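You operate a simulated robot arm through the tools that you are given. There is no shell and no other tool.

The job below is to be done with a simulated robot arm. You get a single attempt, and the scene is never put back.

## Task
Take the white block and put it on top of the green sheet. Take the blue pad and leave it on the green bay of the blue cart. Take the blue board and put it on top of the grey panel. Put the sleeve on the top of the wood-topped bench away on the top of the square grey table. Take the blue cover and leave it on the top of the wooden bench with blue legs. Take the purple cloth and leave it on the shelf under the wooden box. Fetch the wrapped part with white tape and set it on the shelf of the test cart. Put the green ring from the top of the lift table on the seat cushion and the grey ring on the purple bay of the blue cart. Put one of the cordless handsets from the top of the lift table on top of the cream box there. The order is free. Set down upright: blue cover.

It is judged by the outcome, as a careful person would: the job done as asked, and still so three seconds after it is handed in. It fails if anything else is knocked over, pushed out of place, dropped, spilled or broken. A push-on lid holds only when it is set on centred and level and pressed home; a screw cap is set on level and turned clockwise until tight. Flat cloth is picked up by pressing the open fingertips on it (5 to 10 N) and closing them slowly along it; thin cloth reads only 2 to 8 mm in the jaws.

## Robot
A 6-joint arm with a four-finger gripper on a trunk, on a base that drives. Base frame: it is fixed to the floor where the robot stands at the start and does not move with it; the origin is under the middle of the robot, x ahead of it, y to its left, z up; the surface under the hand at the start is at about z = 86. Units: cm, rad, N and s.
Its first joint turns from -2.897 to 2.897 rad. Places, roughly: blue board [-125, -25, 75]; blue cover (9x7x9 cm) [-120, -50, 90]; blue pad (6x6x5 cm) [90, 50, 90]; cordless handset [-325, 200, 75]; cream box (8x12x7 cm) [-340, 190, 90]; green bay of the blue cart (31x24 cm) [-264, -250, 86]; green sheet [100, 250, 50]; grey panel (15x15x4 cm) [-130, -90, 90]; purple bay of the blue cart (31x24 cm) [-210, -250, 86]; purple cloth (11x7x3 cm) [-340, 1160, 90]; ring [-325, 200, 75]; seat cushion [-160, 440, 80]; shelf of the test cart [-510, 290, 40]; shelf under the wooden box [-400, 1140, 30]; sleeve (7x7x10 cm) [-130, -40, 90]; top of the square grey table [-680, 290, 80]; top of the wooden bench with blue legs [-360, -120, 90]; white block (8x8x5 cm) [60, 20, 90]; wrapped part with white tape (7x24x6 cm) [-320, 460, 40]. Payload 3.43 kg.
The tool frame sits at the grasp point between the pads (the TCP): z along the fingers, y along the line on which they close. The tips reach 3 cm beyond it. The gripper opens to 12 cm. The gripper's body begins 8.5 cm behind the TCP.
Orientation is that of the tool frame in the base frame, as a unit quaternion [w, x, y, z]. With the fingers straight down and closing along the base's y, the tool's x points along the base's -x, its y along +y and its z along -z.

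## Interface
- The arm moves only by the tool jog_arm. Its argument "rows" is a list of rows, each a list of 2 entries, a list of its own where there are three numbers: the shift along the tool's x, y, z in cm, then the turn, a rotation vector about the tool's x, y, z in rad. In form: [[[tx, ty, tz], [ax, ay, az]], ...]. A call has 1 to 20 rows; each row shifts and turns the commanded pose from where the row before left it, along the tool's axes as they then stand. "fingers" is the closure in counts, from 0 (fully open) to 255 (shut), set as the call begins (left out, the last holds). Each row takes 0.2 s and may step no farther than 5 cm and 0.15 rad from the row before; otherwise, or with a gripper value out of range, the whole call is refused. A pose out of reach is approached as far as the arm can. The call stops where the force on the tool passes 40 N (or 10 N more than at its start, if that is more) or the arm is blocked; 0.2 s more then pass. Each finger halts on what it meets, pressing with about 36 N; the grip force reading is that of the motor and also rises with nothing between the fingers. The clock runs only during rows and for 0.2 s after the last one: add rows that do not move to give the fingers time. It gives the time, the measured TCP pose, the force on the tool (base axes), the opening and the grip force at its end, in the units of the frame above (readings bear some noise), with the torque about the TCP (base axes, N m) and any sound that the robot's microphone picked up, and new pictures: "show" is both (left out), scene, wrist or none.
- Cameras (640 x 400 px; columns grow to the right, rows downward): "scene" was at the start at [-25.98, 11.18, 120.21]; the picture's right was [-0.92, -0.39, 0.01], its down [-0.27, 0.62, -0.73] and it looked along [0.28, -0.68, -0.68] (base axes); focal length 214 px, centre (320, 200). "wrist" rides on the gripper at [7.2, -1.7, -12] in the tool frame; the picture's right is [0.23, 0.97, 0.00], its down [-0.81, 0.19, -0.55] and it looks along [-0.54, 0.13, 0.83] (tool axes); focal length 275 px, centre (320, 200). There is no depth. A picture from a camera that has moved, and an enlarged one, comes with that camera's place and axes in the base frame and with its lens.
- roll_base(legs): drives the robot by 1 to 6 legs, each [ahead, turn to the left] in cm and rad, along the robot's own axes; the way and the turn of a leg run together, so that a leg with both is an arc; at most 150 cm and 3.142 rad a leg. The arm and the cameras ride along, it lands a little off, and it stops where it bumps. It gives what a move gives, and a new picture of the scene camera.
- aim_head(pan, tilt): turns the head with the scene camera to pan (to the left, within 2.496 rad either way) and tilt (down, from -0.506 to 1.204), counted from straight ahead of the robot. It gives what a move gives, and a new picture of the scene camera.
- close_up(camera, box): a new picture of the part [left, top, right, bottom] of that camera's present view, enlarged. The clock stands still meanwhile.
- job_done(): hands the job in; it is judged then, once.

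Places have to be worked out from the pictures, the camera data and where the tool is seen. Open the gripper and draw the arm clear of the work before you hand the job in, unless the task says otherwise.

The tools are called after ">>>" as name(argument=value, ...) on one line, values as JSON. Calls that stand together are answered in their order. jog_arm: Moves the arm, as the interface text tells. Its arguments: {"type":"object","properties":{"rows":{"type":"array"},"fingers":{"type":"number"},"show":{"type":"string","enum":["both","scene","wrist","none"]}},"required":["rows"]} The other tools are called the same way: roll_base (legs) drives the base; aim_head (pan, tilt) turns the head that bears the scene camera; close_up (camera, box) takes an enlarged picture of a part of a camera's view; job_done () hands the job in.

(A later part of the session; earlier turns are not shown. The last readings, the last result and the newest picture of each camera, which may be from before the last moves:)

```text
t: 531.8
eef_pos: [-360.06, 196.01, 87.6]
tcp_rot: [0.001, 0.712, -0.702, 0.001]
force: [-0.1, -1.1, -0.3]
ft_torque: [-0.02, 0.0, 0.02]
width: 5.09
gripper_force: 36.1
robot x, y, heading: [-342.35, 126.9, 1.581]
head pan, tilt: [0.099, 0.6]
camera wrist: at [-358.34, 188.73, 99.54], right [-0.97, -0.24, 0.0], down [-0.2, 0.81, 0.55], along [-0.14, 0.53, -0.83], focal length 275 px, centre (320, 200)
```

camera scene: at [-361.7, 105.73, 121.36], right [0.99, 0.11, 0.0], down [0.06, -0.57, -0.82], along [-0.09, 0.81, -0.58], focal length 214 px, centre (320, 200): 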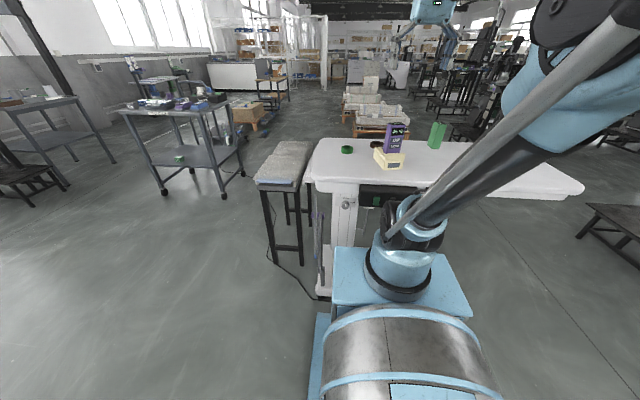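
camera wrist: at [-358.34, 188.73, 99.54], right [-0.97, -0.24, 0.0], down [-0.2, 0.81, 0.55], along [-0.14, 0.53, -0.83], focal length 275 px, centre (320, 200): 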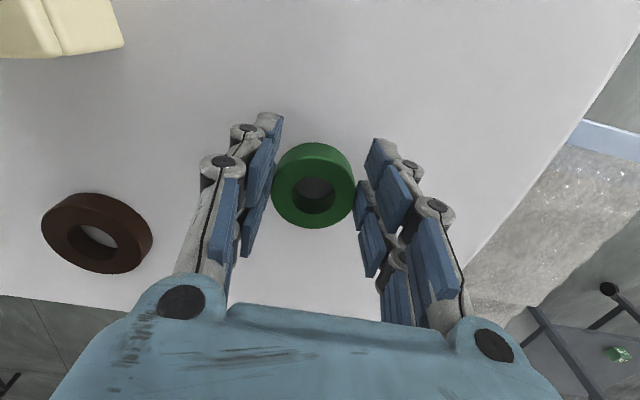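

Ring gripped near its diameter (5.1 cm). Lifting and drawing in.

>>> jog_arm(rows=[[[0, 0, -1.5], [0, 0, 0]], [[0, 0, -3], [0, 0, 0]], [[0, 0, -5], [0, 0, 0]], [[0, 0, -5], [0, 0, 0]], [[0, 0, -5], [0, 0, 0]], [[0, 0, -5], [0, 0, 0]], [[0, 0, -5], [0, 0, 0]], [[3.2, -2.95, 0], [0, 0, 0]], [[3.2, -2.95, 0], [0, 0, 0]], [[3.2, -2.95, 0], [0, 0, 0]], [[3.2, -2.95, 0], [0, 0, 0]], [[3.2, -2.95, 0], [0, 0, 0]], [[3.2, -2.95, 0], [0, 0, 0]], [[0, 0, 0], [0, 0, 0]]], show="wrist")

>>> aim_head(pan=-1.3, tilt=0.4)

>>> aim_head(pan=-0.5, tilt=0.4)

```text
t: 534.8
eef_pos: [-342.25, 176.97, 117.11]
tcp_rot: [0.001, 0.712, -0.702, 0.001]
force: [0.8, 0.1, -0.5]
ft_torque: [-0.05, -0.03, 0.0]
width: 5.1
gripper_force: 35.7
robot x, y, heading: [-342.14, 126.9, 1.58]
head pan, tilt: [0.099, 0.6]
camera wrist: at [-340.37, 169.86, 129.07], right [-0.97, -0.24, 0.0], down [-0.2, 0.81, 0.55], along [-0.14, 0.53, -0.83], focal length 275 px, centre (320, 200)
```

wrist: 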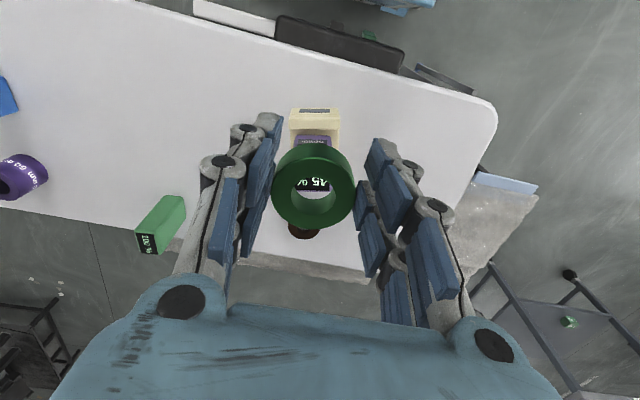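

```text
t: 536.4
eef_pos: [-342.12, 177.0, 116.99]
tcp_rot: [0.0, 0.712, -0.702, 0.001]
force: [-0.5, -0.3, -0.9]
ft_torque: [-0.02, -0.01, -0.02]
width: 5.09
gripper_force: 36.1
robot x, y, heading: [-342.35, 126.62, 1.582]
head pan, tilt: [-1.3, 0.4]
camera scene: at [-351.84, 99.55, 123.26], right [0.28, -0.96, 0.01], down [-0.37, -0.12, -0.92], along [0.88, 0.25, -0.39], focal length 214 px, centre (320, 200)
```

scene: 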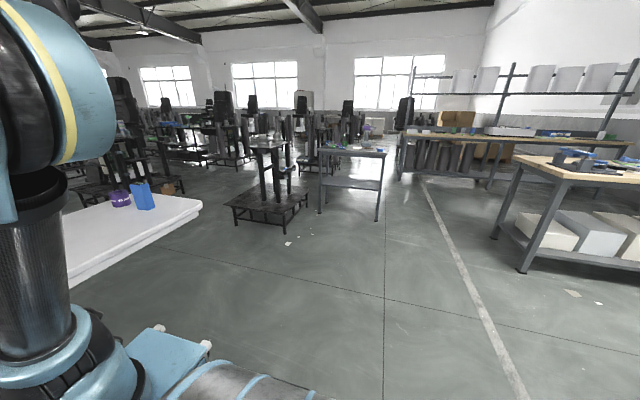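

```text
t: 537.5
eef_pos: [-342.1, 177.05, 117.04]
tcp_rot: [0.001, 0.712, -0.702, 0.001]
force: [-0.6, 0.2, -1.6]
ft_torque: [-0.03, 0.02, -0.01]
width: 5.1
gripper_force: 36.1
robot x, y, heading: [-342.34, 126.53, 1.58]
head pan, tilt: [-0.499, 0.4]
camera scene: at [-356.38, 105.15, 123.19], right [0.88, -0.47, 0.01], down [-0.18, -0.36, -0.92], along [0.43, 0.81, -0.4], focal length 214 px, centre (320, 200)
```

scene: 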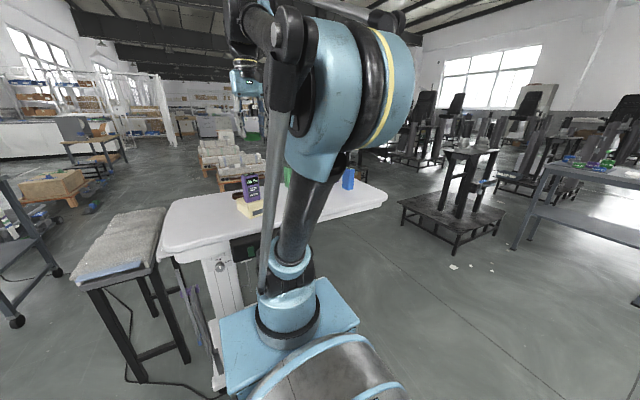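

The seat should be north-east. I'll drive east to x≈-222, then north past the lift table to y≈370 and look for the seat cushion.

>>> roll_base(legs=[[-15, 0], [0, -1.58], [120, 0], [0, 1.571], [150, 0], [100, 0]])

>>> aim_head(pan=-0.6, tilt=0.5)

```text
t: 565.3
eef_pos: [-224.04, 409.69, 117.11]
tcp_rot: [-0.001, -0.703, 0.712, -0.002]
force: [-0.5, 0.3, -1.2]
ft_torque: [-0.04, 0.03, 0.03]
width: 5.06
gripper_force: 35.7
robot x, y, heading: [-225.55, 359.4, 1.557]
head pan, tilt: [-0.499, 0.4]
camera scene: at [-240.23, 338.28, 123.19], right [0.87, -0.49, 0.01], down [-0.19, -0.35, -0.92], along [0.45, 0.8, -0.4], focal length 214 px, centre (320, 200)
```

scene: 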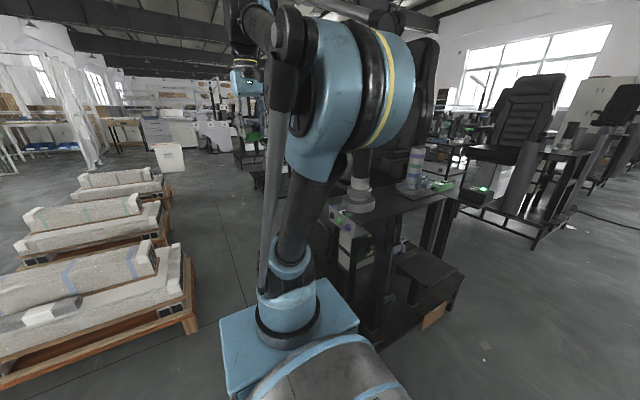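

```text
t: 566.0
eef_pos: [-224.05, 408.3, 117.53]
tcp_rot: [0.004, -0.703, 0.711, 0.004]
force: [0.3, 0.2, -0.4]
ft_torque: [-0.06, 0.01, 0.01]
width: 5.09
gripper_force: 36.0
robot x, y, heading: [-225.64, 359.37, 1.554]
head pan, tilt: [-0.6, 0.499]
camera scene: at [-239.53, 337.64, 122.29], right [0.82, -0.58, 0.01], down [-0.28, -0.4, -0.87], along [0.51, 0.71, -0.49], focal length 214 px, centre (320, 200)
```

scene: 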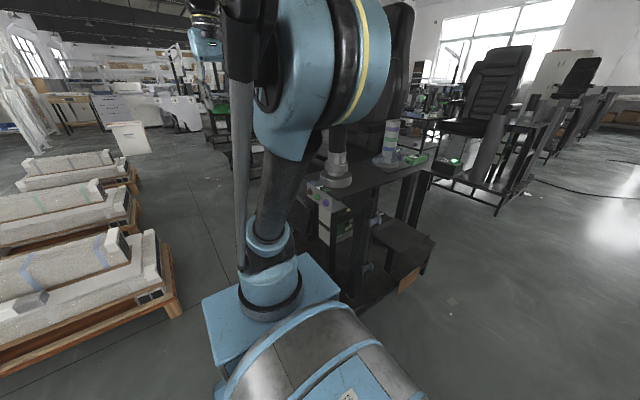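

The seat station is right ahead to the right but hidden behind the arm. I'll turn the base left half a radian and look past the arm.

>>> roll_base(legs=[[-25, 0], [0, 0.55]])

>>> aim_head(pan=-1.35, tilt=0.45)

```text
t: 569.5
eef_pos: [-249.98, 377.3, 117.79]
tcp_rot: [-0.002, 0.867, -0.497, -0.005]
force: [0.5, -0.2, -0.4]
ft_torque: [-0.02, -0.02, -0.01]
width: 5.07
gripper_force: 36.3
robot x, y, heading: [-225.81, 335.18, 2.098]
head pan, tilt: [-0.6, 0.499]
camera scene: at [-226.55, 308.82, 122.28], right [1.0, -0.07, 0.01], down [-0.03, -0.49, -0.87], along [0.07, 0.87, -0.49], focal length 214 px, centre (320, 200)
```

scene: 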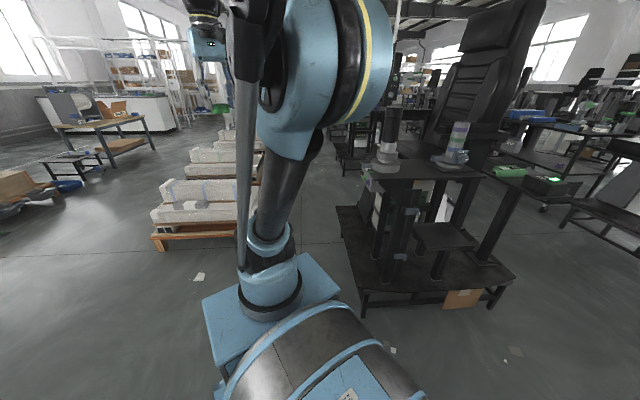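

```text
t: 570.6
eef_pos: [-249.2, 376.21, 118.25]
tcp_rot: [-0.006, 0.868, -0.497, -0.01]
force: [-0.4, 0.2, -0.9]
ft_torque: [-0.02, -0.03, -0.03]
width: 5.08
gripper_force: 35.8
robot x, y, heading: [-225.81, 334.93, 2.102]
head pan, tilt: [-1.349, 0.45]
camera scene: at [-220.49, 306.01, 122.8], right [0.68, -0.73, 0.01], down [-0.31, -0.31, -0.9], along [0.66, 0.61, -0.44], focal length 214 px, centre (320, 200)
```

scene: 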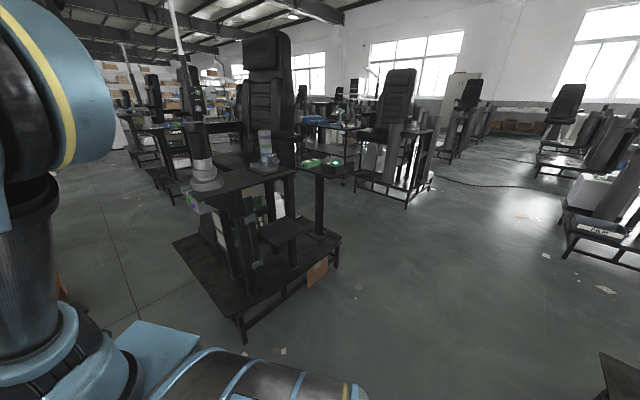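

>>> close_up(camera="scene", box=[150, 20, 390, 180])

```text
2.50 times, centred on (270, 100) of scene
camera zoom: at [-220.49, 306.01, 122.8], right [0.68, -0.73, 0.01], down [-0.31, -0.31, -0.9], along [0.66, 0.61, -0.44], focal length 536 px, centre (445, 450)
```

zoom: 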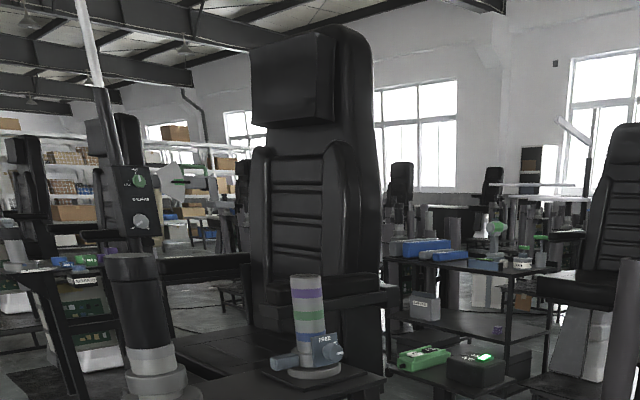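

The chair faces west with its seat cushion in front of a tall backrest, and a side table with a tall bottle (~(-185, 416), up to z≈112) to the south. I'll approach from the west lane between the pallet and the platform: realign north and move up to y≈423.

>>> roll_base(legs=[[0, -0.495], [50, 0]])

>>> aim_head(pan=-1.2, tilt=0.7)

```text
t: 575.1
eef_pos: [-228.51, 431.68, 118.34]
tcp_rot: [-0.008, 0.721, -0.693, -0.008]
force: [1.1, 0.0, -0.8]
ft_torque: [-0.03, -0.03, 0.03]
width: 5.1
gripper_force: 36.1
robot x, y, heading: [-226.96, 384.23, 1.599]
head pan, tilt: [-1.349, 0.45]
camera scene: at [-236.09, 356.45, 122.8], right [0.25, -0.97, 0.01], down [-0.42, -0.12, -0.9], along [0.87, 0.22, -0.44], focal length 214 px, centre (320, 200)
```

scene: 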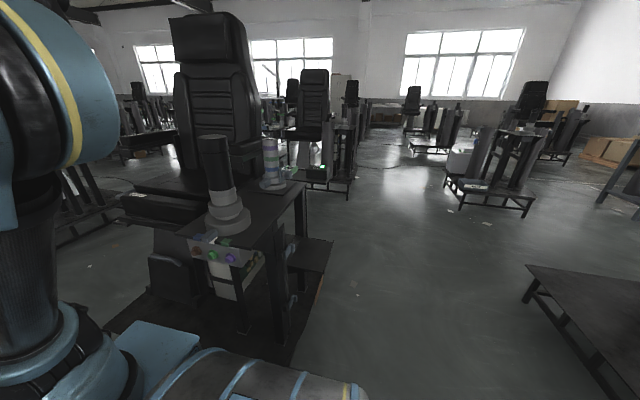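

```text
t: 575.9
eef_pos: [-228.46, 430.35, 118.79]
tcp_rot: [-0.011, 0.721, -0.693, -0.013]
force: [-0.5, 0.4, -0.6]
ft_torque: [-0.02, 0.0, -0.01]
width: 5.08
gripper_force: 35.5
robot x, y, heading: [-226.78, 384.35, 1.603]
head pan, tilt: [-1.201, 0.7]
camera scene: at [-237.16, 357.43, 120.58], right [0.39, -0.92, 0.01], down [-0.59, -0.26, -0.76], along [0.7, 0.29, -0.65], focal length 214 px, centre (320, 200)
```

scene: 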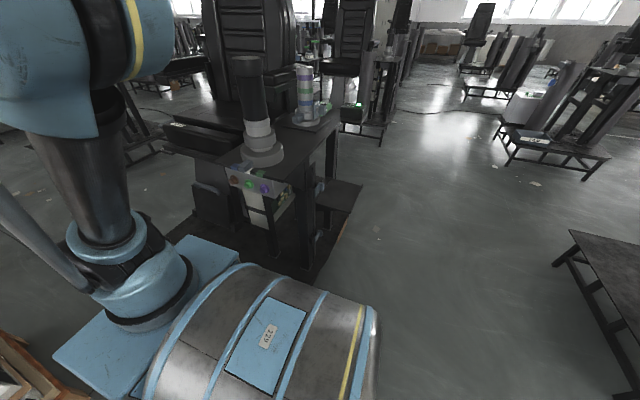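

>>> close_up(camera="scene", box=[110, 0, 370, 280])

```text
1.43 times, centred on (240, 140) of scene
camera zoom: at [-237.16, 357.43, 120.58], right [0.39, -0.92, 0.01], down [-0.59, -0.26, -0.76], along [0.7, 0.29, -0.65], focal length 306 px, centre (434, 286)
```

zoom: 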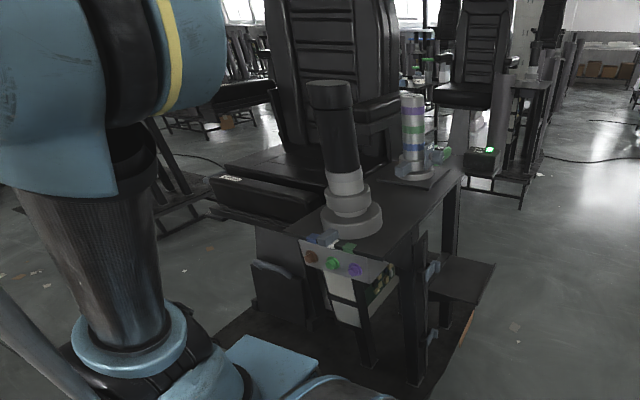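

Clear to move up: driving 40 cm further north in the lane.

>>> roll_base(legs=[[40, 0]])

>>> jog_arm(rows=[[[0, 0, 0], [0, 0.04, 0]], [[0, -4.8, -0.3], [0, 0, 0.098]], [[0, -4.8, -0.3], [0, 0, 0.098]], [[0, -4.8, -0.3], [0, 0, 0.098]], [[0, -4.8, -0.3], [0, 0, 0.098]], [[0, -4.8, -0.3], [0, 0, 0.098]], [[0, -4.8, 0], [0, 0, 0.098]], [[0, 0, 0], [0, 0, 0]]], show="wrist")

```text
t: 578.4
eef_pos: [-229.91, 470.73, 118.76]
tcp_rot: [-0.012, 0.722, -0.692, -0.013]
force: [-0.1, 0.9, -1.2]
ft_torque: [-0.04, -0.01, 0.0]
width: 5.06
gripper_force: 36.6
robot x, y, heading: [-228.4, 424.54, 1.606]
head pan, tilt: [-1.201, 0.7]
camera scene: at [-238.5, 397.64, 120.54], right [0.39, -0.92, 0.01], down [-0.59, -0.26, -0.76], along [0.7, 0.29, -0.65], focal length 214 px, centre (320, 200)
```

scene: 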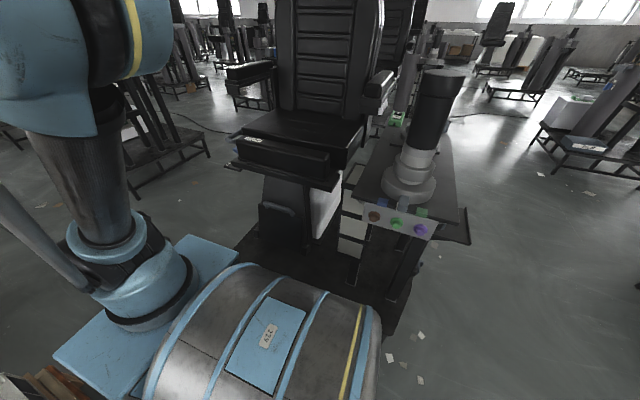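

```text
t: 580.2
eef_pos: [-202.06, 463.86, 120.99]
tcp_rot: [0.001, -0.49, 0.872, 0.002]
force: [0.0, 0.0, -1.1]
ft_torque: [0.01, 0.01, -0.01]
width: 5.07
gripper_force: 36.2
robot x, y, heading: [-228.84, 424.4, 1.606]
head pan, tilt: [-1.201, 0.7]
camera wrist: at [-204.42, 456.75, 132.92], right [-0.95, 0.31, 0.0], down [0.26, 0.79, 0.56], along [0.17, 0.53, -0.83], focal length 275 px, centre (320, 200)
```

wrist: 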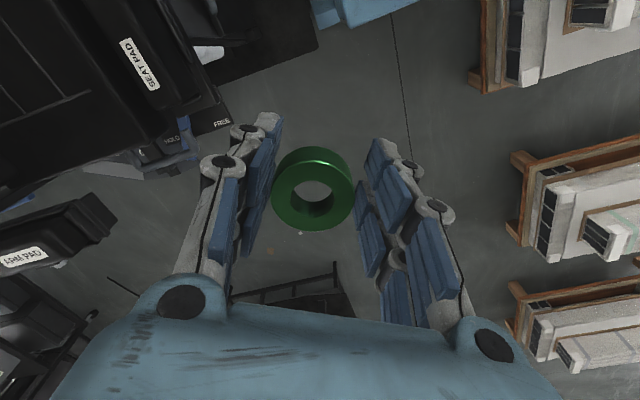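

The seat pad's label triangulates to (-174, 454, 82); cushion centre ≈ (-156, 438) at z≈83, armrests at y≈465 and y≈414 (z≈100–104), the bottle well south. I'll carry the ring over the cushion at z 121.

>>> jog_arm(rows=[[[-0.2, -4.67, 0], [0, 0, 0]], [[-0.2, -4.67, 0], [0, 0, 0]], [[-0.2, -4.67, 0], [0, 0, 0]], [[-0.2, -4.67, 0], [0, 0, 0]], [[-0.2, -4.67, 0], [0, 0, 0]], [[-0.2, -4.67, 0], [0, 0, 0]], [[-0.2, -4.67, 0], [0, 0, 0]], [[-0.2, -4.67, 0], [0, 0, 0]], [[-0.2, -4.67, 0], [0, 0, 0]], [[-0.2, -4.67, 0], [0, 0, 0]], [[0, 0, 0], [0, 0, 0.135]], [[0, 0, 0], [0, 0, 0.135]], [[0, 0, 0], [0, 0, 0.135]], [[0, 0, 0], [0, 0, 0.135]], [[0, 0, 0], [0, 0, 0.135]], [[0, 0, 0], [0, 0, 0.135]], [[0, 0, 0], [0, 0, 0]]], show="both")

```text
t: 583.8
eef_pos: [-161.19, 441.13, 120.67]
tcp_rot: [0.0, -0.107, 0.994, 0.003]
force: [-0.3, -0.9, -1.1]
ft_torque: [0.0, 0.0, 0.01]
width: 5.08
gripper_force: 36.5
robot x, y, heading: [-228.65, 424.62, 1.606]
head pan, tilt: [-1.201, 0.7]
camera scene: at [-238.48, 397.66, 120.54], right [0.39, -0.92, 0.01], down [-0.59, -0.26, -0.76], along [0.7, 0.29, -0.65], focal length 214 px, centre (320, 200)
camera wrist: at [-167.88, 437.8, 132.58], right [-0.43, 0.9, 0.01], down [0.75, 0.36, 0.55], along [0.5, 0.24, -0.83], focal length 275 px, centre (320, 200)
```

scene: 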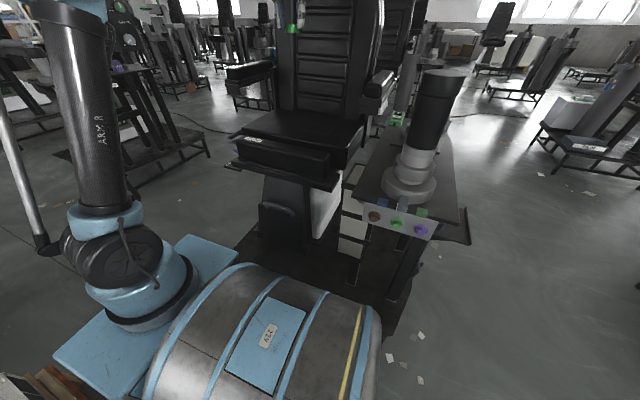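
wrist: 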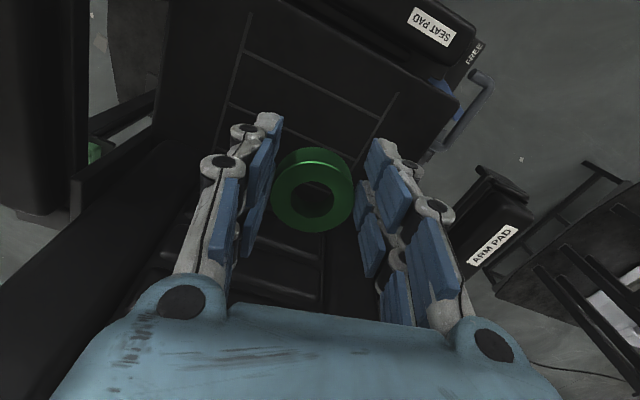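

The hand is over the seat pad. I'll move 5 cm further in from its front edge and lower to about z 92.

>>> jog_arm(rows=[[[-4.8, 0, 0], [0, 0, 0]], [[0, 0, 5], [0, 0, 0]], [[0, 0, 5], [0, 0, 0]], [[0, 0, 5], [0, 0, 0]], [[0, 0, 5], [0, 0, 0]], [[0, 0, 5], [0, 0, 0]], [[0, 0, 3], [0, 0, 0]], [[0, 0, 0], [0, 0, 0]]], show="both")

>>> close_up(camera="scene", box=[210, 20, 410, 200])

```text
t: 585.6
eef_pos: [-156.65, 442.21, 92.68]
tcp_rot: [0.001, -0.107, 0.994, 0.003]
force: [-0.7, -0.1, -1.2]
ft_torque: [0.01, 0.02, 0.0]
width: 5.07
gripper_force: 35.9
robot x, y, heading: [-228.26, 424.45, 1.608]
head pan, tilt: [-1.201, 0.7]
camera scene: at [-238.47, 397.66, 120.54], right [0.39, -0.92, 0.01], down [-0.59, -0.26, -0.76], along [0.7, 0.29, -0.65], focal length 214 px, centre (320, 200)
camera wrist: at [-163.3, 438.85, 104.56], right [-0.43, 0.9, 0.01], down [0.75, 0.36, 0.55], along [0.5, 0.24, -0.83], focal length 275 px, centre (320, 200)
```

scene: 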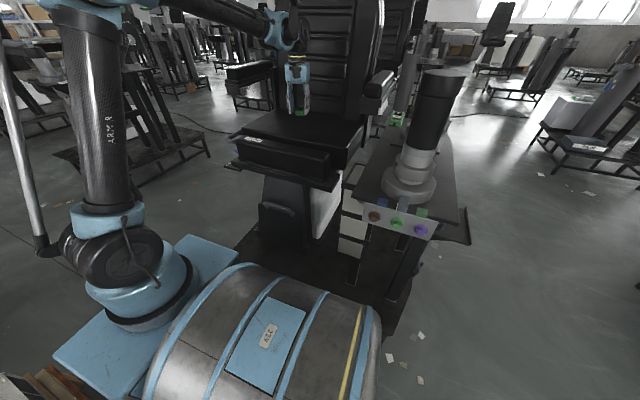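
wrist: 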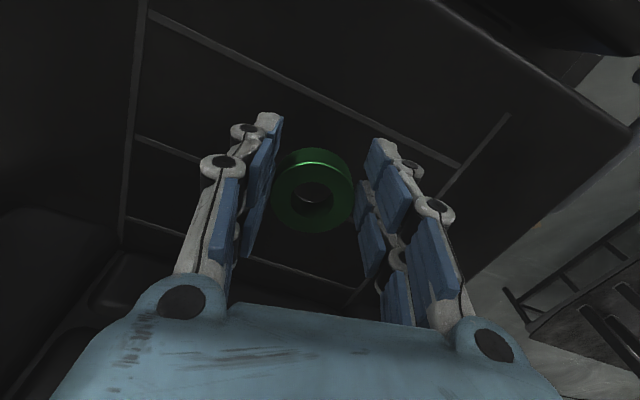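

```text
2.22 times, centred on (310, 110) of scene
camera zoom: at [-238.47, 397.66, 120.54], right [0.39, -0.92, 0.01], down [-0.59, -0.26, -0.76], along [0.7, 0.29, -0.65], focal length 477 px, centre (342, 400)
```

zoom: 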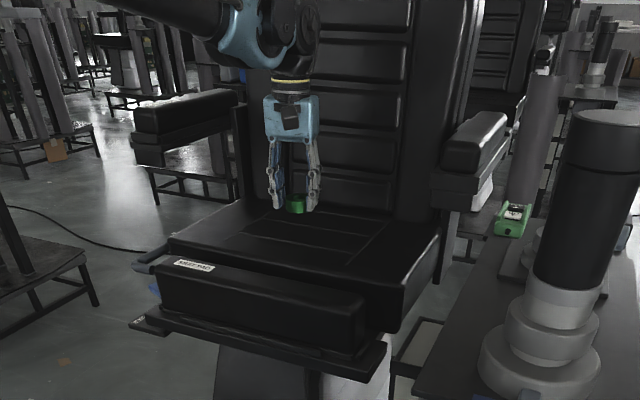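

The ring hangs above the middle of the seat cushion. Lowering gently with force checks.

>>> jog_arm(rows=[[[0, 0, 2], [0, 0, 0]], [[0, 0, 1.2], [0, 0, 0]], [[0, 0, 0.8], [0, 0, 0]], [[0, 0, 0.4], [0, 0, 0]], [[0, 0, 0], [0, 0, 0]]], show="none")

>>> close_up(camera="scene", box=[240, 70, 360, 160])

```text
t: 586.8
eef_pos: [-156.47, 442.31, 88.13]
tcp_rot: [0.001, -0.107, 0.994, 0.003]
force: [-0.9, 0.7, -0.2]
ft_torque: [-0.01, 0.01, 0.01]
width: 5.07
gripper_force: 36.1
robot x, y, heading: [-228.28, 425.01, 1.609]
head pan, tilt: [-1.201, 0.7]
```

```text
4.44 times, centred on (300, 115) of scene
camera zoom: at [-238.47, 397.66, 120.54], right [0.39, -0.92, 0.01], down [-0.59, -0.26, -0.76], along [0.7, 0.29, -0.65], focal length 953 px, centre (409, 578)
```

zoom: 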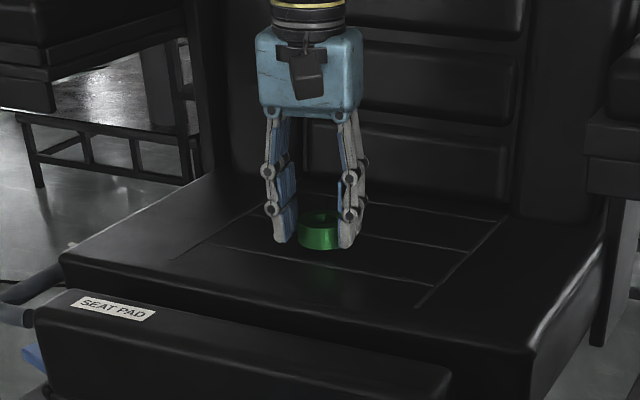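

Nearly there; small steps down.

>>> jog_arm(rows=[[[0, 0, 0.4], [0, 0, 0]], [[0, 0, 0.3], [0, 0, 0]], [[0, 0, 0.3], [0, 0, 0]], [[0, 0, 0], [0, 0, 0]]], show="none")

>>> jog_arm(rows=[[[0, 0, 0.3], [0, 0, 0]], [[0, 0, 0.2], [0, 0, 0]], [[0, 0, 0], [0, 0, 0]]], show="none")

```text
t: 587.8
eef_pos: [-156.6, 442.33, 87.19]
tcp_rot: [0.001, -0.107, 0.994, 0.003]
force: [1.2, -4.5, 28.0]
ft_torque: [0.0, -0.63, 0.05]
width: 5.08
gripper_force: 35.4
robot x, y, heading: [-228.57, 424.54, 1.612]
head pan, tilt: [-1.201, 0.7]
```

```text
t: 588.6
eef_pos: [-156.55, 442.32, 86.74]
tcp_rot: [0.0, -0.107, 0.994, 0.003]
force: [-2.2, -5.7, 24.3]
ft_torque: [-0.17, -0.52, -0.02]
width: 5.06
gripper_force: 36.7
robot x, y, heading: [-228.72, 424.55, 1.608]
head pan, tilt: [-1.201, 0.7]
```

Contact on the cushion. Easing off, opening and rising.

>>> jog_arm(rows=[[[0, 0, -0.15], [0, 0, 0]], [[0, 0, 0], [0, 0, 0]]], show="none")

>>> jog_arm(rows=[[[0, 0, 0], [0, 0, 0]], [[0, 0, 0], [0, 0, 0]], [[0, 0, -2], [0, 0, 0]], [[0, 0, -5], [0, 0, 0]], [[0, 0, -5], [0, 0, 0]], [[0, 0, -5], [0, 0, 0]], [[0, 0, -5], [0, 0, 0]], [[0, 0, -5], [0, 0, 0]], [[0, 0, -5], [0, 0, 0]], [[0, 0, 0], [0, 0, 0]]], fingers=85, show="both")

>>> close_up(camera="scene", box=[240, 70, 360, 160])

```text
t: 589.2
eef_pos: [-156.45, 442.36, 86.86]
tcp_rot: [0.001, -0.108, 0.994, 0.002]
force: [-0.3, 0.3, -1.7]
ft_torque: [0.0, 0.02, -0.01]
width: 5.06
gripper_force: 35.8
robot x, y, heading: [-228.43, 424.58, 1.607]
head pan, tilt: [-1.201, 0.7]
```

```text
t: 591.4
eef_pos: [-156.37, 442.21, 118.86]
tcp_rot: [0.001, -0.107, 0.994, 0.003]
force: [-0.6, 0.3, 0.3]
ft_torque: [-0.03, 0.04, -0.01]
width: 8.01
gripper_force: 0.0
robot x, y, heading: [-228.62, 424.32, 1.607]
head pan, tilt: [-1.201, 0.7]
camera scene: at [-238.47, 397.66, 120.54], right [0.39, -0.92, 0.01], down [-0.59, -0.26, -0.76], along [0.7, 0.29, -0.65], focal length 214 px, centre (320, 200)
camera wrist: at [-163.08, 438.8, 130.99], right [-0.43, 0.9, 0.01], down [0.75, 0.36, 0.55], along [0.5, 0.24, -0.83], focal length 275 px, centre (320, 200)
```

scene: 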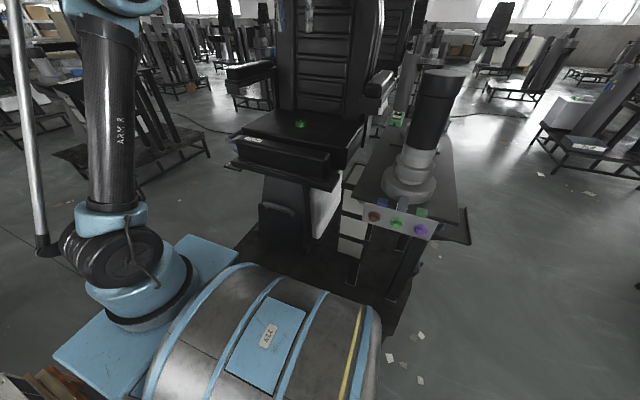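
wrist: 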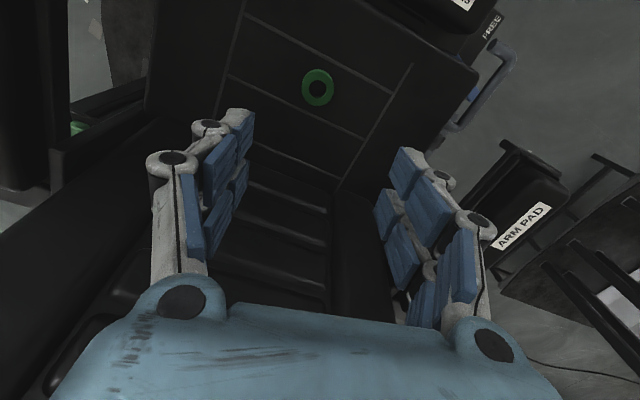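

```text
4.44 times, centred on (300, 115) of scene
camera zoom: at [-238.47, 397.66, 120.54], right [0.39, -0.92, 0.01], down [-0.59, -0.26, -0.76], along [0.7, 0.29, -0.65], focal length 953 px, centre (409, 578)
```

zoom: 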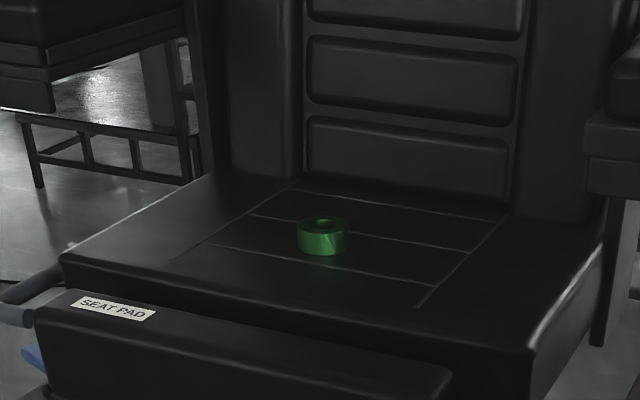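

The green ring sits on the cushion. Pulling the arm back and swinging it to the front.

>>> jog_arm(rows=[[[4.8, 0, -0.5], [0, 0, 0]], [[4.8, 0, -0.5], [0, 0, 0]], [[4.8, 0, -0.5], [0, 0, 0]], [[4.8, 0, -0.5], [0, 0, 0]], [[4.8, 0, 0], [0, 0, 0]], [[0, 4.8, 0], [0, 0, -0.098]], [[0, 4.8, 0], [0, 0, -0.098]], [[0, 4.8, 0], [0, 0, -0.098]], [[0, 4.8, 0], [0, 0, -0.098]], [[0, 4.8, 0], [0, 0, -0.098]], [[0, 4.8, 0], [0, 0, -0.098]], [[0, 4.8, 0], [0, 0, -0.098]], [[0, 4.8, 0], [0, 0, -0.098]], [[0, 4.8, 0], [0, 0, -0.098]], [[0, 4.8, 0], [0, 0, -0.098]], [[0, 4.8, 0], [0, 0, -0.098]], [[0, 4.8, 0], [0, 0, -0.098]], [[0, 4.8, 0], [0, 0, -0.098]], [[0, 4.8, 0], [0, 0, -0.098]], [[0, 0, 0], [0, 0, 0]]], fingers=0, show="none")

>>> aim_head(pan=0.8, tilt=0.8)

```text
t: 595.6
eef_pos: [-226.65, 477.82, 120.91]
tcp_rot: [-0.002, 0.713, -0.702, -0.002]
force: [0.5, 0.1, 0.4]
ft_torque: [0.01, 0.01, -0.02]
width: 11.99
gripper_force: 0.2
robot x, y, heading: [-228.37, 424.54, 1.607]
head pan, tilt: [-1.201, 0.7]
```

```text
t: 597.6
eef_pos: [-226.6, 477.75, 120.92]
tcp_rot: [-0.001, 0.712, -0.702, -0.002]
force: [0.3, -0.6, 0.4]
ft_torque: [-0.01, -0.02, 0.02]
width: 12.04
gripper_force: 0.1
robot x, y, heading: [-228.75, 424.64, 1.603]
head pan, tilt: [0.799, 0.799]
camera scene: at [-252.27, 399.71, 119.68], right [0.67, 0.74, -0.01], down [0.53, -0.49, -0.69], along [-0.52, 0.46, -0.72], focal length 214 px, centre (320, 200)
```

scene: 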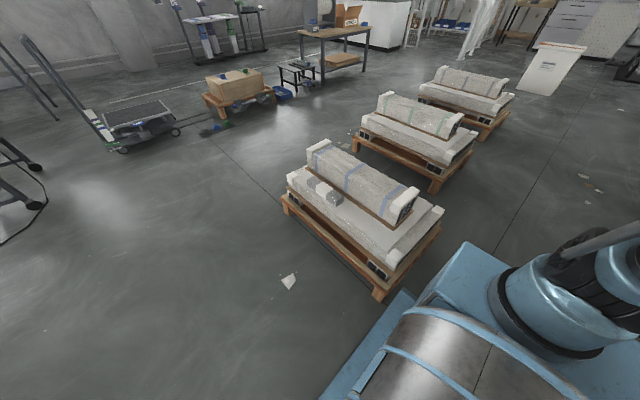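

>>> close_up(camera="scene", box=[270, 120, 450, 300])

```text
2.22 times, centred on (360, 210) of scene
camera zoom: at [-252.27, 399.71, 119.68], right [0.67, 0.74, -0.01], down [0.53, -0.49, -0.69], along [-0.52, 0.46, -0.72], focal length 477 px, centre (231, 178)
```

zoom: 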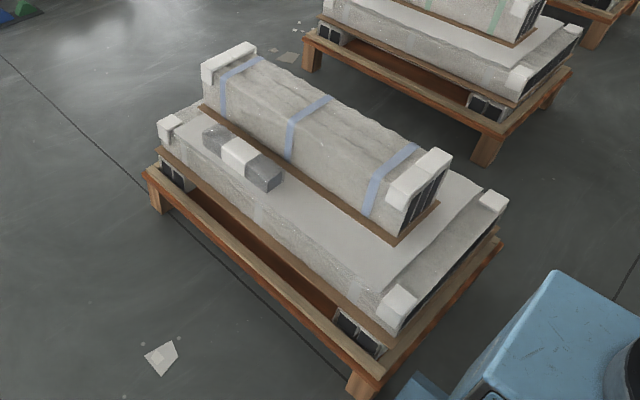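

The wrapped part with white tape lies along x on the near pallet's lower slab, roughly x -319…-296, y≈453. It must later go under the test cart's top, so I'll pick it with the tool inclined, pointing along its length. First I move up the lane so it is straight to my left.

>>> roll_base(legs=[[28, 0]])

>>> aim_head(pan=1.3, tilt=0.9)

```text
t: 599.5
eef_pos: [-227.95, 505.67, 121.1]
tcp_rot: [-0.002, 0.714, -0.7, -0.002]
force: [-0.4, 0.5, 0.8]
ft_torque: [0.02, 0.0, 0.03]
width: 11.99
gripper_force: 0.0
robot x, y, heading: [-229.43, 452.39, 1.606]
head pan, tilt: [0.799, 0.799]
camera scene: at [-253.25, 427.49, 119.68], right [0.67, 0.74, -0.01], down [0.53, -0.49, -0.69], along [-0.52, 0.46, -0.72], focal length 214 px, centre (320, 200)
```

scene: 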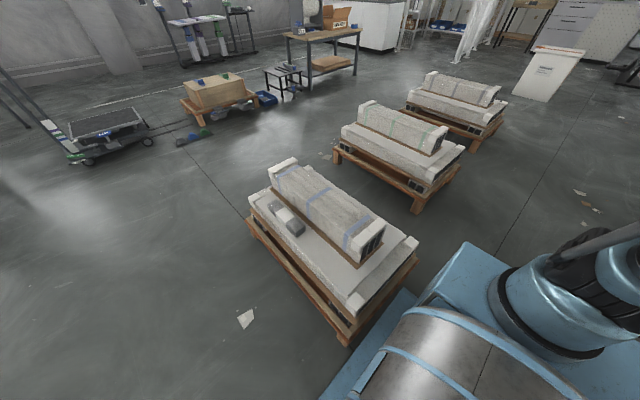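

```text
t: 600.5
eef_pos: [-227.77, 504.34, 121.48]
tcp_rot: [-0.006, 0.713, -0.701, -0.006]
force: [0.2, 0.3, 0.5]
ft_torque: [0.01, 0.04, -0.04]
width: 12.0
gripper_force: 0.0
robot x, y, heading: [-229.27, 452.53, 1.614]
head pan, tilt: [1.3, 0.901]
camera scene: at [-254.6, 423.82, 118.94], right [0.23, 0.97, -0.01], down [0.76, -0.19, -0.62], along [-0.6, 0.13, -0.79], focal length 214 px, centre (320, 200)
```

scene: 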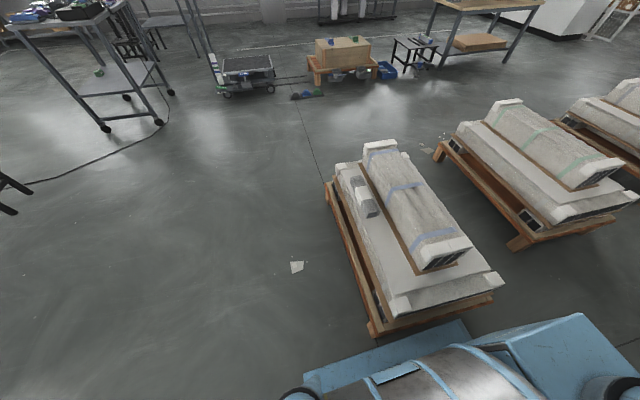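

The part sits near (-308…-314, 453…457). I'll level and swing the arm to the left over the pallet to see it with the hand camera.

>>> jog_arm(rows=[[[0, 0, 0], [0, 0.017, 0]], [[0, 4.8, 0], [0, 0, -0.096]], [[0, 4.8, 0], [0, 0, -0.096]], [[0, 4.8, 0], [0, 0, -0.096]], [[0, 4.8, 0], [0, 0, -0.096]], [[0, 4.8, 0], [0, 0, -0.096]], [[0, 4.8, 0], [0, 0, -0.096]], [[0, 4.8, 0], [0, 0, -0.096]], [[0, 4.8, 0], [0, 0, -0.096]], [[0, 4.8, 0], [0, 0, -0.096]], [[0, 4.8, 0], [0, 0, -0.096]], [[0, 4.8, 0], [0, 0, -0.096]], [[0, 4.8, 0], [0, 0, -0.096]], [[0, 4.8, 0], [0, 0, -0.096]], [[0, 4.8, 0], [0, 0, -0.096]], [[0, 4.8, 0], [0, 0, -0.096]], [[0, 4.8, 0], [0, 0, -0.096]], [[-4.8, 0, 4], [0, 0, 0]], [[0, 0, 0], [0, 0, 0]]], show="none")

```text
refused: row 18 steps farther than a row can; nothing moved
```

The last row was too long a step; resending without it.

>>> jog_arm(rows=[[[0, 0, 0], [0, 0.017, 0]], [[0, 4.8, 0], [0, 0, -0.096]], [[0, 4.8, 0], [0, 0, -0.096]], [[0, 4.8, 0], [0, 0, -0.096]], [[0, 4.8, 0], [0, 0, -0.096]], [[0, 4.8, 0], [0, 0, -0.096]], [[0, 4.8, 0], [0, 0, -0.096]], [[0, 4.8, 0], [0, 0, -0.096]], [[0, 4.8, 0], [0, 0, -0.096]], [[0, 4.8, 0], [0, 0, -0.096]], [[0, 4.8, 0], [0, 0, -0.096]], [[0, 4.8, 0], [0, 0, -0.096]], [[0, 4.8, 0], [0, 0, -0.096]], [[0, 4.8, 0], [0, 0, -0.096]], [[0, 4.8, 0], [0, 0, -0.096]], [[0, 4.8, 0], [0, 0, -0.096]], [[0, 4.8, 0], [0, 0, -0.096]], [[-4, 0, 2], [0, 0, 0]], [[-4, 0, 2], [0, 0, 0]], [[0, 0, 0], [0, 0, 0]]], show="both")

```text
t: 604.7
eef_pos: [-287.12, 457.61, 117.6]
tcp_rot: [0.001, 1.0, -0.008, 0.0]
force: [0.4, 0.4, -0.6]
ft_torque: [0.01, 0.04, -0.02]
width: 11.99
gripper_force: 0.1
robot x, y, heading: [-229.67, 452.18, 1.611]
head pan, tilt: [1.3, 0.901]
camera scene: at [-254.6, 423.81, 118.93], right [0.23, 0.97, -0.01], down [0.76, -0.19, -0.62], along [-0.6, 0.13, -0.79], focal length 214 px, centre (320, 200)
camera wrist: at [-280.02, 459.06, 129.48], right [0.22, -0.98, 0.0], down [-0.81, -0.18, 0.55], along [-0.54, -0.12, -0.83], focal length 275 px, centre (320, 200)
```

scene: 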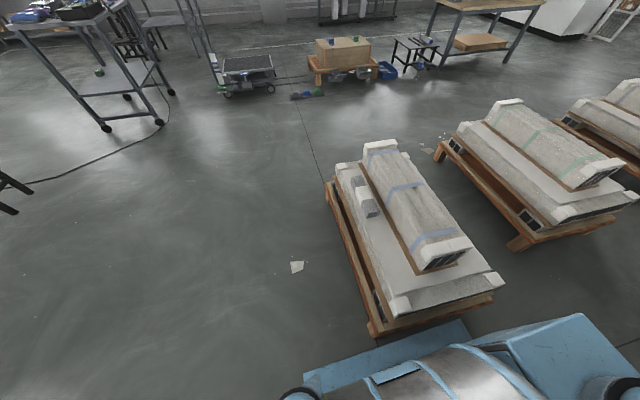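
wrist: 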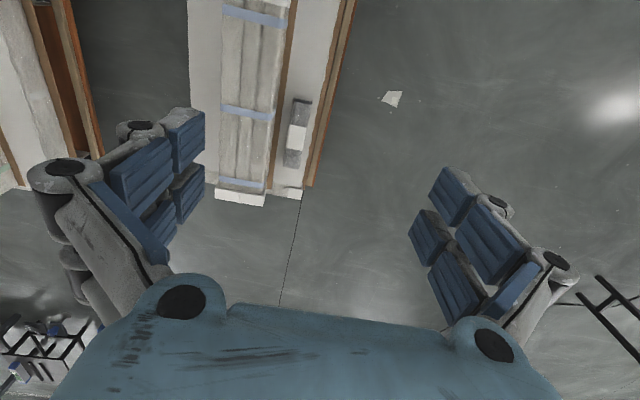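

The part's centreline is at y≈459.3, its length -304…-329 (so top z≈36±3). I'll go lower over it for a better fix.

>>> jog_arm(rows=[[[-4, -0.5, 2.5], [0, 0, 0]], [[-4, -0.5, 2.5], [0, 0, 0]], [[-3, -0.5, 3], [0, 0, 0]], [[0, 0, 5], [0, 0, 0]], [[0, 0, 5], [0, 0, 0]], [[0, 0, 5], [0, 0, 0]], [[0, 0, 5], [0, 0, 0]], [[0, 0, 5], [0, 0, 0]], [[0, 0, 5], [0, 0, 0]], [[0, 0, 0], [0, 0, 0]]], show="both")

```text
t: 606.9
eef_pos: [-298.05, 459.31, 79.64]
tcp_rot: [0.0, 1.0, -0.007, 0.001]
force: [0.3, 0.3, 0.9]
ft_torque: [0.01, -0.04, 0.0]
width: 12.02
gripper_force: 0.1
robot x, y, heading: [-229.46, 452.83, 1.614]
head pan, tilt: [1.3, 0.901]
camera scene: at [-254.6, 423.81, 118.93], right [0.23, 0.97, -0.01], down [0.76, -0.19, -0.62], along [-0.6, 0.13, -0.79], focal length 214 px, centre (320, 200)
camera wrist: at [-290.92, 460.91, 91.58], right [0.22, -0.98, 0.0], down [-0.81, -0.18, 0.55], along [-0.54, -0.12, -0.83], focal length 275 px, centre (320, 200)
```

scene: 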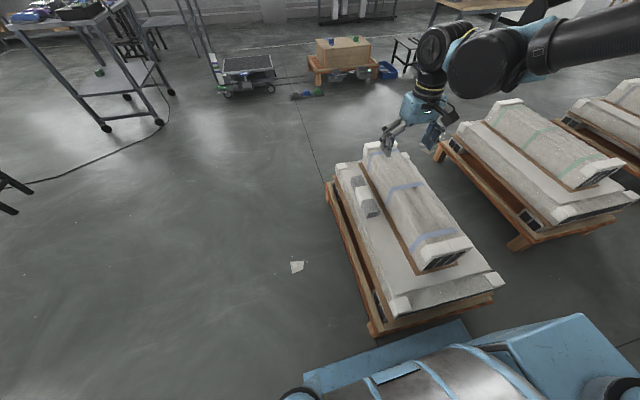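
wrist: 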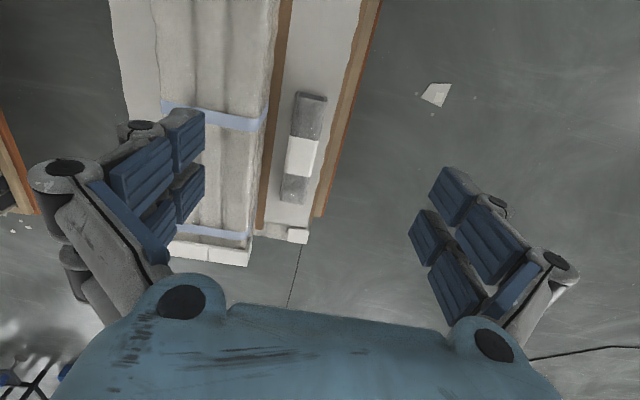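

I need a better height. I'll shift the hand 18 cm sideways for parallax and look again.

>>> jog_arm(rows=[[[0, 4.5, 0], [0, 0, 0]], [[0, 4.5, 0], [0, 0, 0]], [[0, 4.5, 0], [0, 0, 0]], [[0, 4.5, 0], [0, 0, 0]], [[0, 0, 0], [0, 0, 0]]], show="wrist")

```text
t: 608.1
eef_pos: [-298.41, 441.24, 79.6]
tcp_rot: [-0.001, 1.0, -0.008, 0.0]
force: [0.0, -0.4, -0.3]
ft_torque: [0.0, 0.0, -0.01]
width: 12.01
gripper_force: 0.1
robot x, y, heading: [-229.06, 452.53, 1.608]
head pan, tilt: [1.3, 0.901]
camera wrist: at [-291.31, 442.75, 91.59], right [0.21, -0.98, 0.0], down [-0.81, -0.18, 0.55], along [-0.54, -0.12, -0.83], focal length 275 px, centre (320, 200)
```

wrist: 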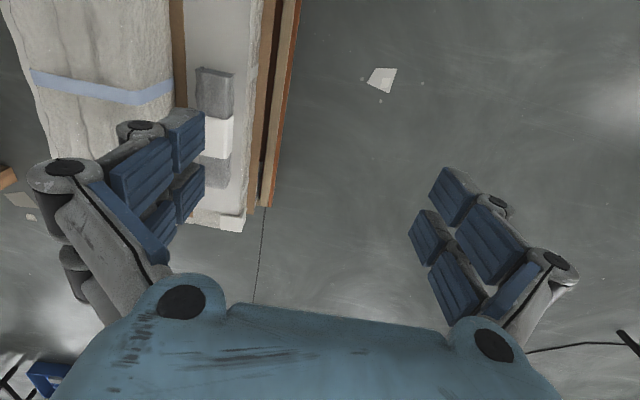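

Parallax fixes it: part x -303.3…-328.7, y 456.4…462.5, top z≈36.3 (slab ≈30), with ~4.5 cm free to the log beside it. I'll go back over it and tip the hand 50° so it points along -x and down.

>>> jog_arm(rows=[[[0, -4.6, 0], [0, 0, 0]], [[0, -4.6, 0], [0, 0, 0]], [[0, -4.6, 0], [0, 0, 0]], [[0, -4.5, 0], [0, 0, 0]], [[0, 0, 0], [0, -0.1455, 0]], [[0, 0, 0], [0, -0.1455, 0]], [[0, 0, 0], [0, -0.1455, 0]], [[0, 0, 0], [0, -0.1455, 0]], [[0, 0, 0], [0, -0.1455, 0]], [[0, 0, 0], [0, -0.1455, 0]], [[0, 0, 0], [0, 0, 0]]], fingers=55, show="both")

```text
t: 610.5
eef_pos: [-298.19, 459.59, 79.62]
tcp_rot: [-0.003, 0.906, -0.007, -0.424]
force: [0.2, -0.9, -0.2]
ft_torque: [0.0, -0.01, 0.02]
width: 9.4
gripper_force: 0.0
robot x, y, heading: [-229.41, 452.65, 1.608]
head pan, tilt: [1.3, 0.901]
camera scene: at [-254.63, 423.81, 118.93], right [0.23, 0.97, -0.01], down [0.76, -0.19, -0.62], along [-0.6, 0.13, -0.79], focal length 214 px, centre (320, 200)
camera wrist: at [-284.43, 460.99, 81.78], right [0.13, -0.98, -0.18], down [-0.1, -0.19, 0.98], along [-0.99, -0.11, -0.12], focal length 275 px, centre (320, 200)
```

scene: 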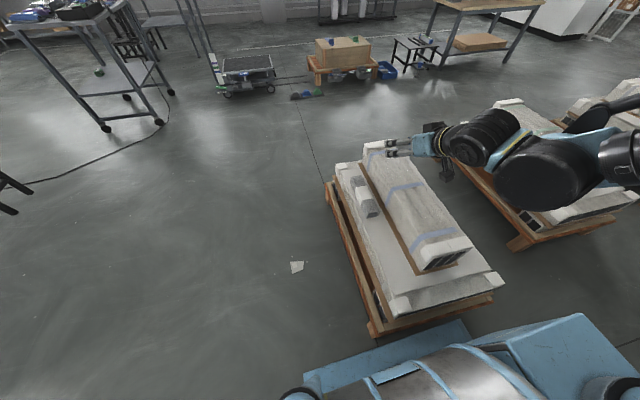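
wrist: 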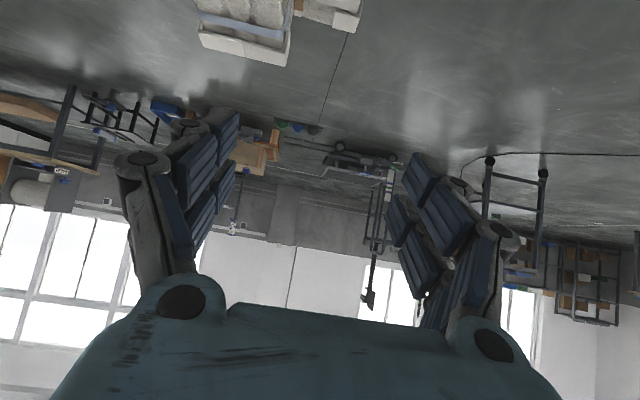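

The tilted pose works, and the hand camera rides below, so I'll grip slightly east of the part's middle. Moving to a pre-grasp point back along the approach line at about (-301.5, 459, 44).

>>> jog_arm(rows=[[[3.1, 0.1, 3.15], [0, 0, 0]], [[3.1, 0.1, 3.15], [0, 0, 0]], [[3.1, 0.1, 3.15], [0, 0, 0]], [[3.1, 0.1, 3.15], [0, 0, 0]], [[3.1, 0.1, 3.15], [0, 0, 0]], [[3.1, 0, 3.15], [0, 0, 0]], [[3.1, 0, 3.15], [0, 0, 0]], [[0, 0, 0], [0, 0, 0]]], fingers=72, show="both")

>>> close_up(camera="scene", box=[330, 120, 510, 280])

```text
t: 612.3
eef_pos: [-305.88, 457.19, 52.9]
tcp_rot: [-0.004, 0.907, -0.007, -0.422]
force: [-0.6, -1.0, 0.1]
ft_torque: [0.01, 0.0, 0.01]
width: 8.59
gripper_force: 0.0
out of reach, approached as far as the arm can: row 5, 6, 7
robot x, y, heading: [-229.02, 452.61, 1.611]
head pan, tilt: [1.3, 0.901]
camera scene: at [-254.62, 423.79, 118.92], right [0.23, 0.97, -0.01], down [0.76, -0.19, -0.62], along [-0.6, 0.13, -0.79], focal length 214 px, centre (320, 200)
camera wrist: at [-292.08, 458.63, 55.15], right [0.13, -0.98, -0.18], down [-0.1, -0.19, 0.98], along [-0.99, -0.11, -0.13], focal length 275 px, centre (320, 200)
```

scene: 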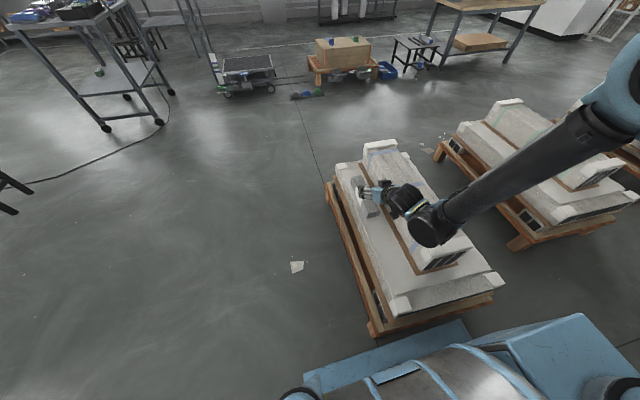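
wrist: 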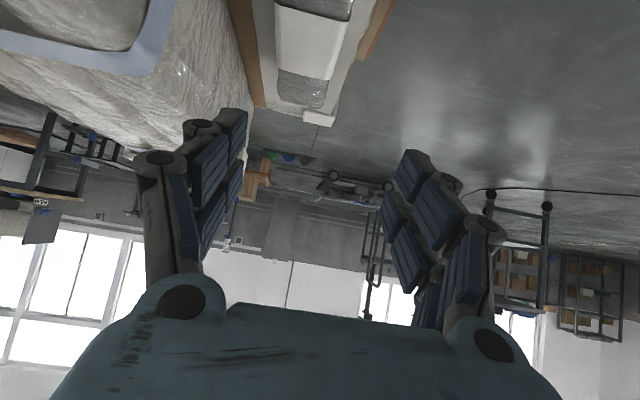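

```text
2.50 times, centred on (420, 200) of scene
camera zoom: at [-254.62, 423.79, 118.92], right [0.23, 0.97, -0.01], down [0.76, -0.19, -0.62], along [-0.6, 0.13, -0.79], focal length 536 px, centre (70, 200)
```

zoom: 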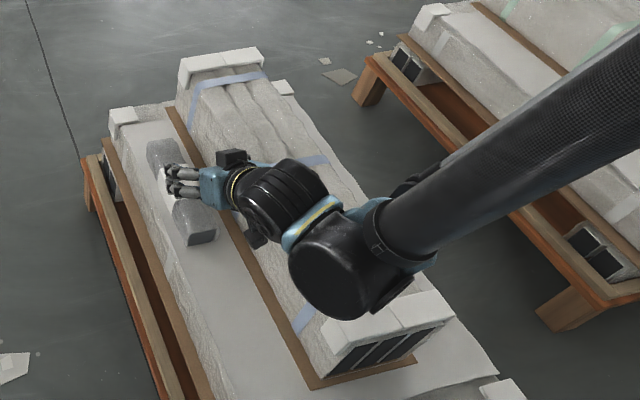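

The path passed through a zone too close in for the folded elbow, and the wrist's side bulges over the log. I'll back up, use a gentler 40° tilt for clearance over the log, and approach farther out.

>>> jog_arm(rows=[[[-3.1, 0, -3.15], [0, 0, 0]], [[-3.1, 0, -3.15], [0, 0, 0]], [[-3.1, 0, -3.15], [0, 0, 0]], [[-3.1, 0, -3.15], [0, 0, 0]], [[0, 0, 0], [0, 0.0873, 0]], [[0, 0, 0], [0, 0.0873, 0]], [[0, 0, 0], [0, 0, 0]]], show="scene")

```text
t: 613.9
eef_pos: [-304.43, 457.4, 70.7]
tcp_rot: [-0.002, 0.94, -0.006, -0.342]
force: [-0.2, -0.4, 0.3]
ft_torque: [0.0, -0.02, -0.01]
width: 8.62
gripper_force: 0.0
robot x, y, heading: [-229.62, 452.14, 1.61]
head pan, tilt: [1.3, 0.901]
camera scene: at [-254.62, 423.8, 118.93], right [0.23, 0.97, -0.01], down [0.76, -0.19, -0.62], along [-0.6, 0.13, -0.79], focal length 214 px, centre (320, 200)
```

scene: 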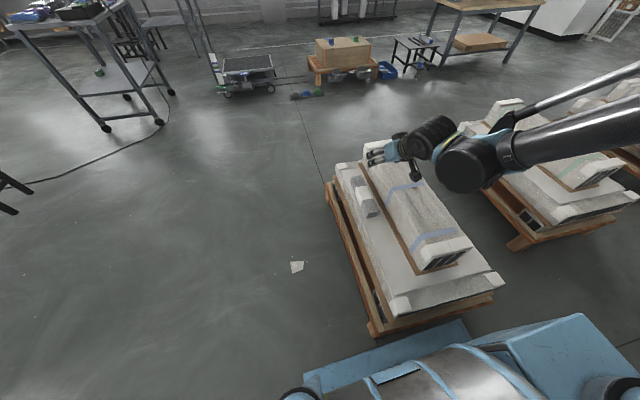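

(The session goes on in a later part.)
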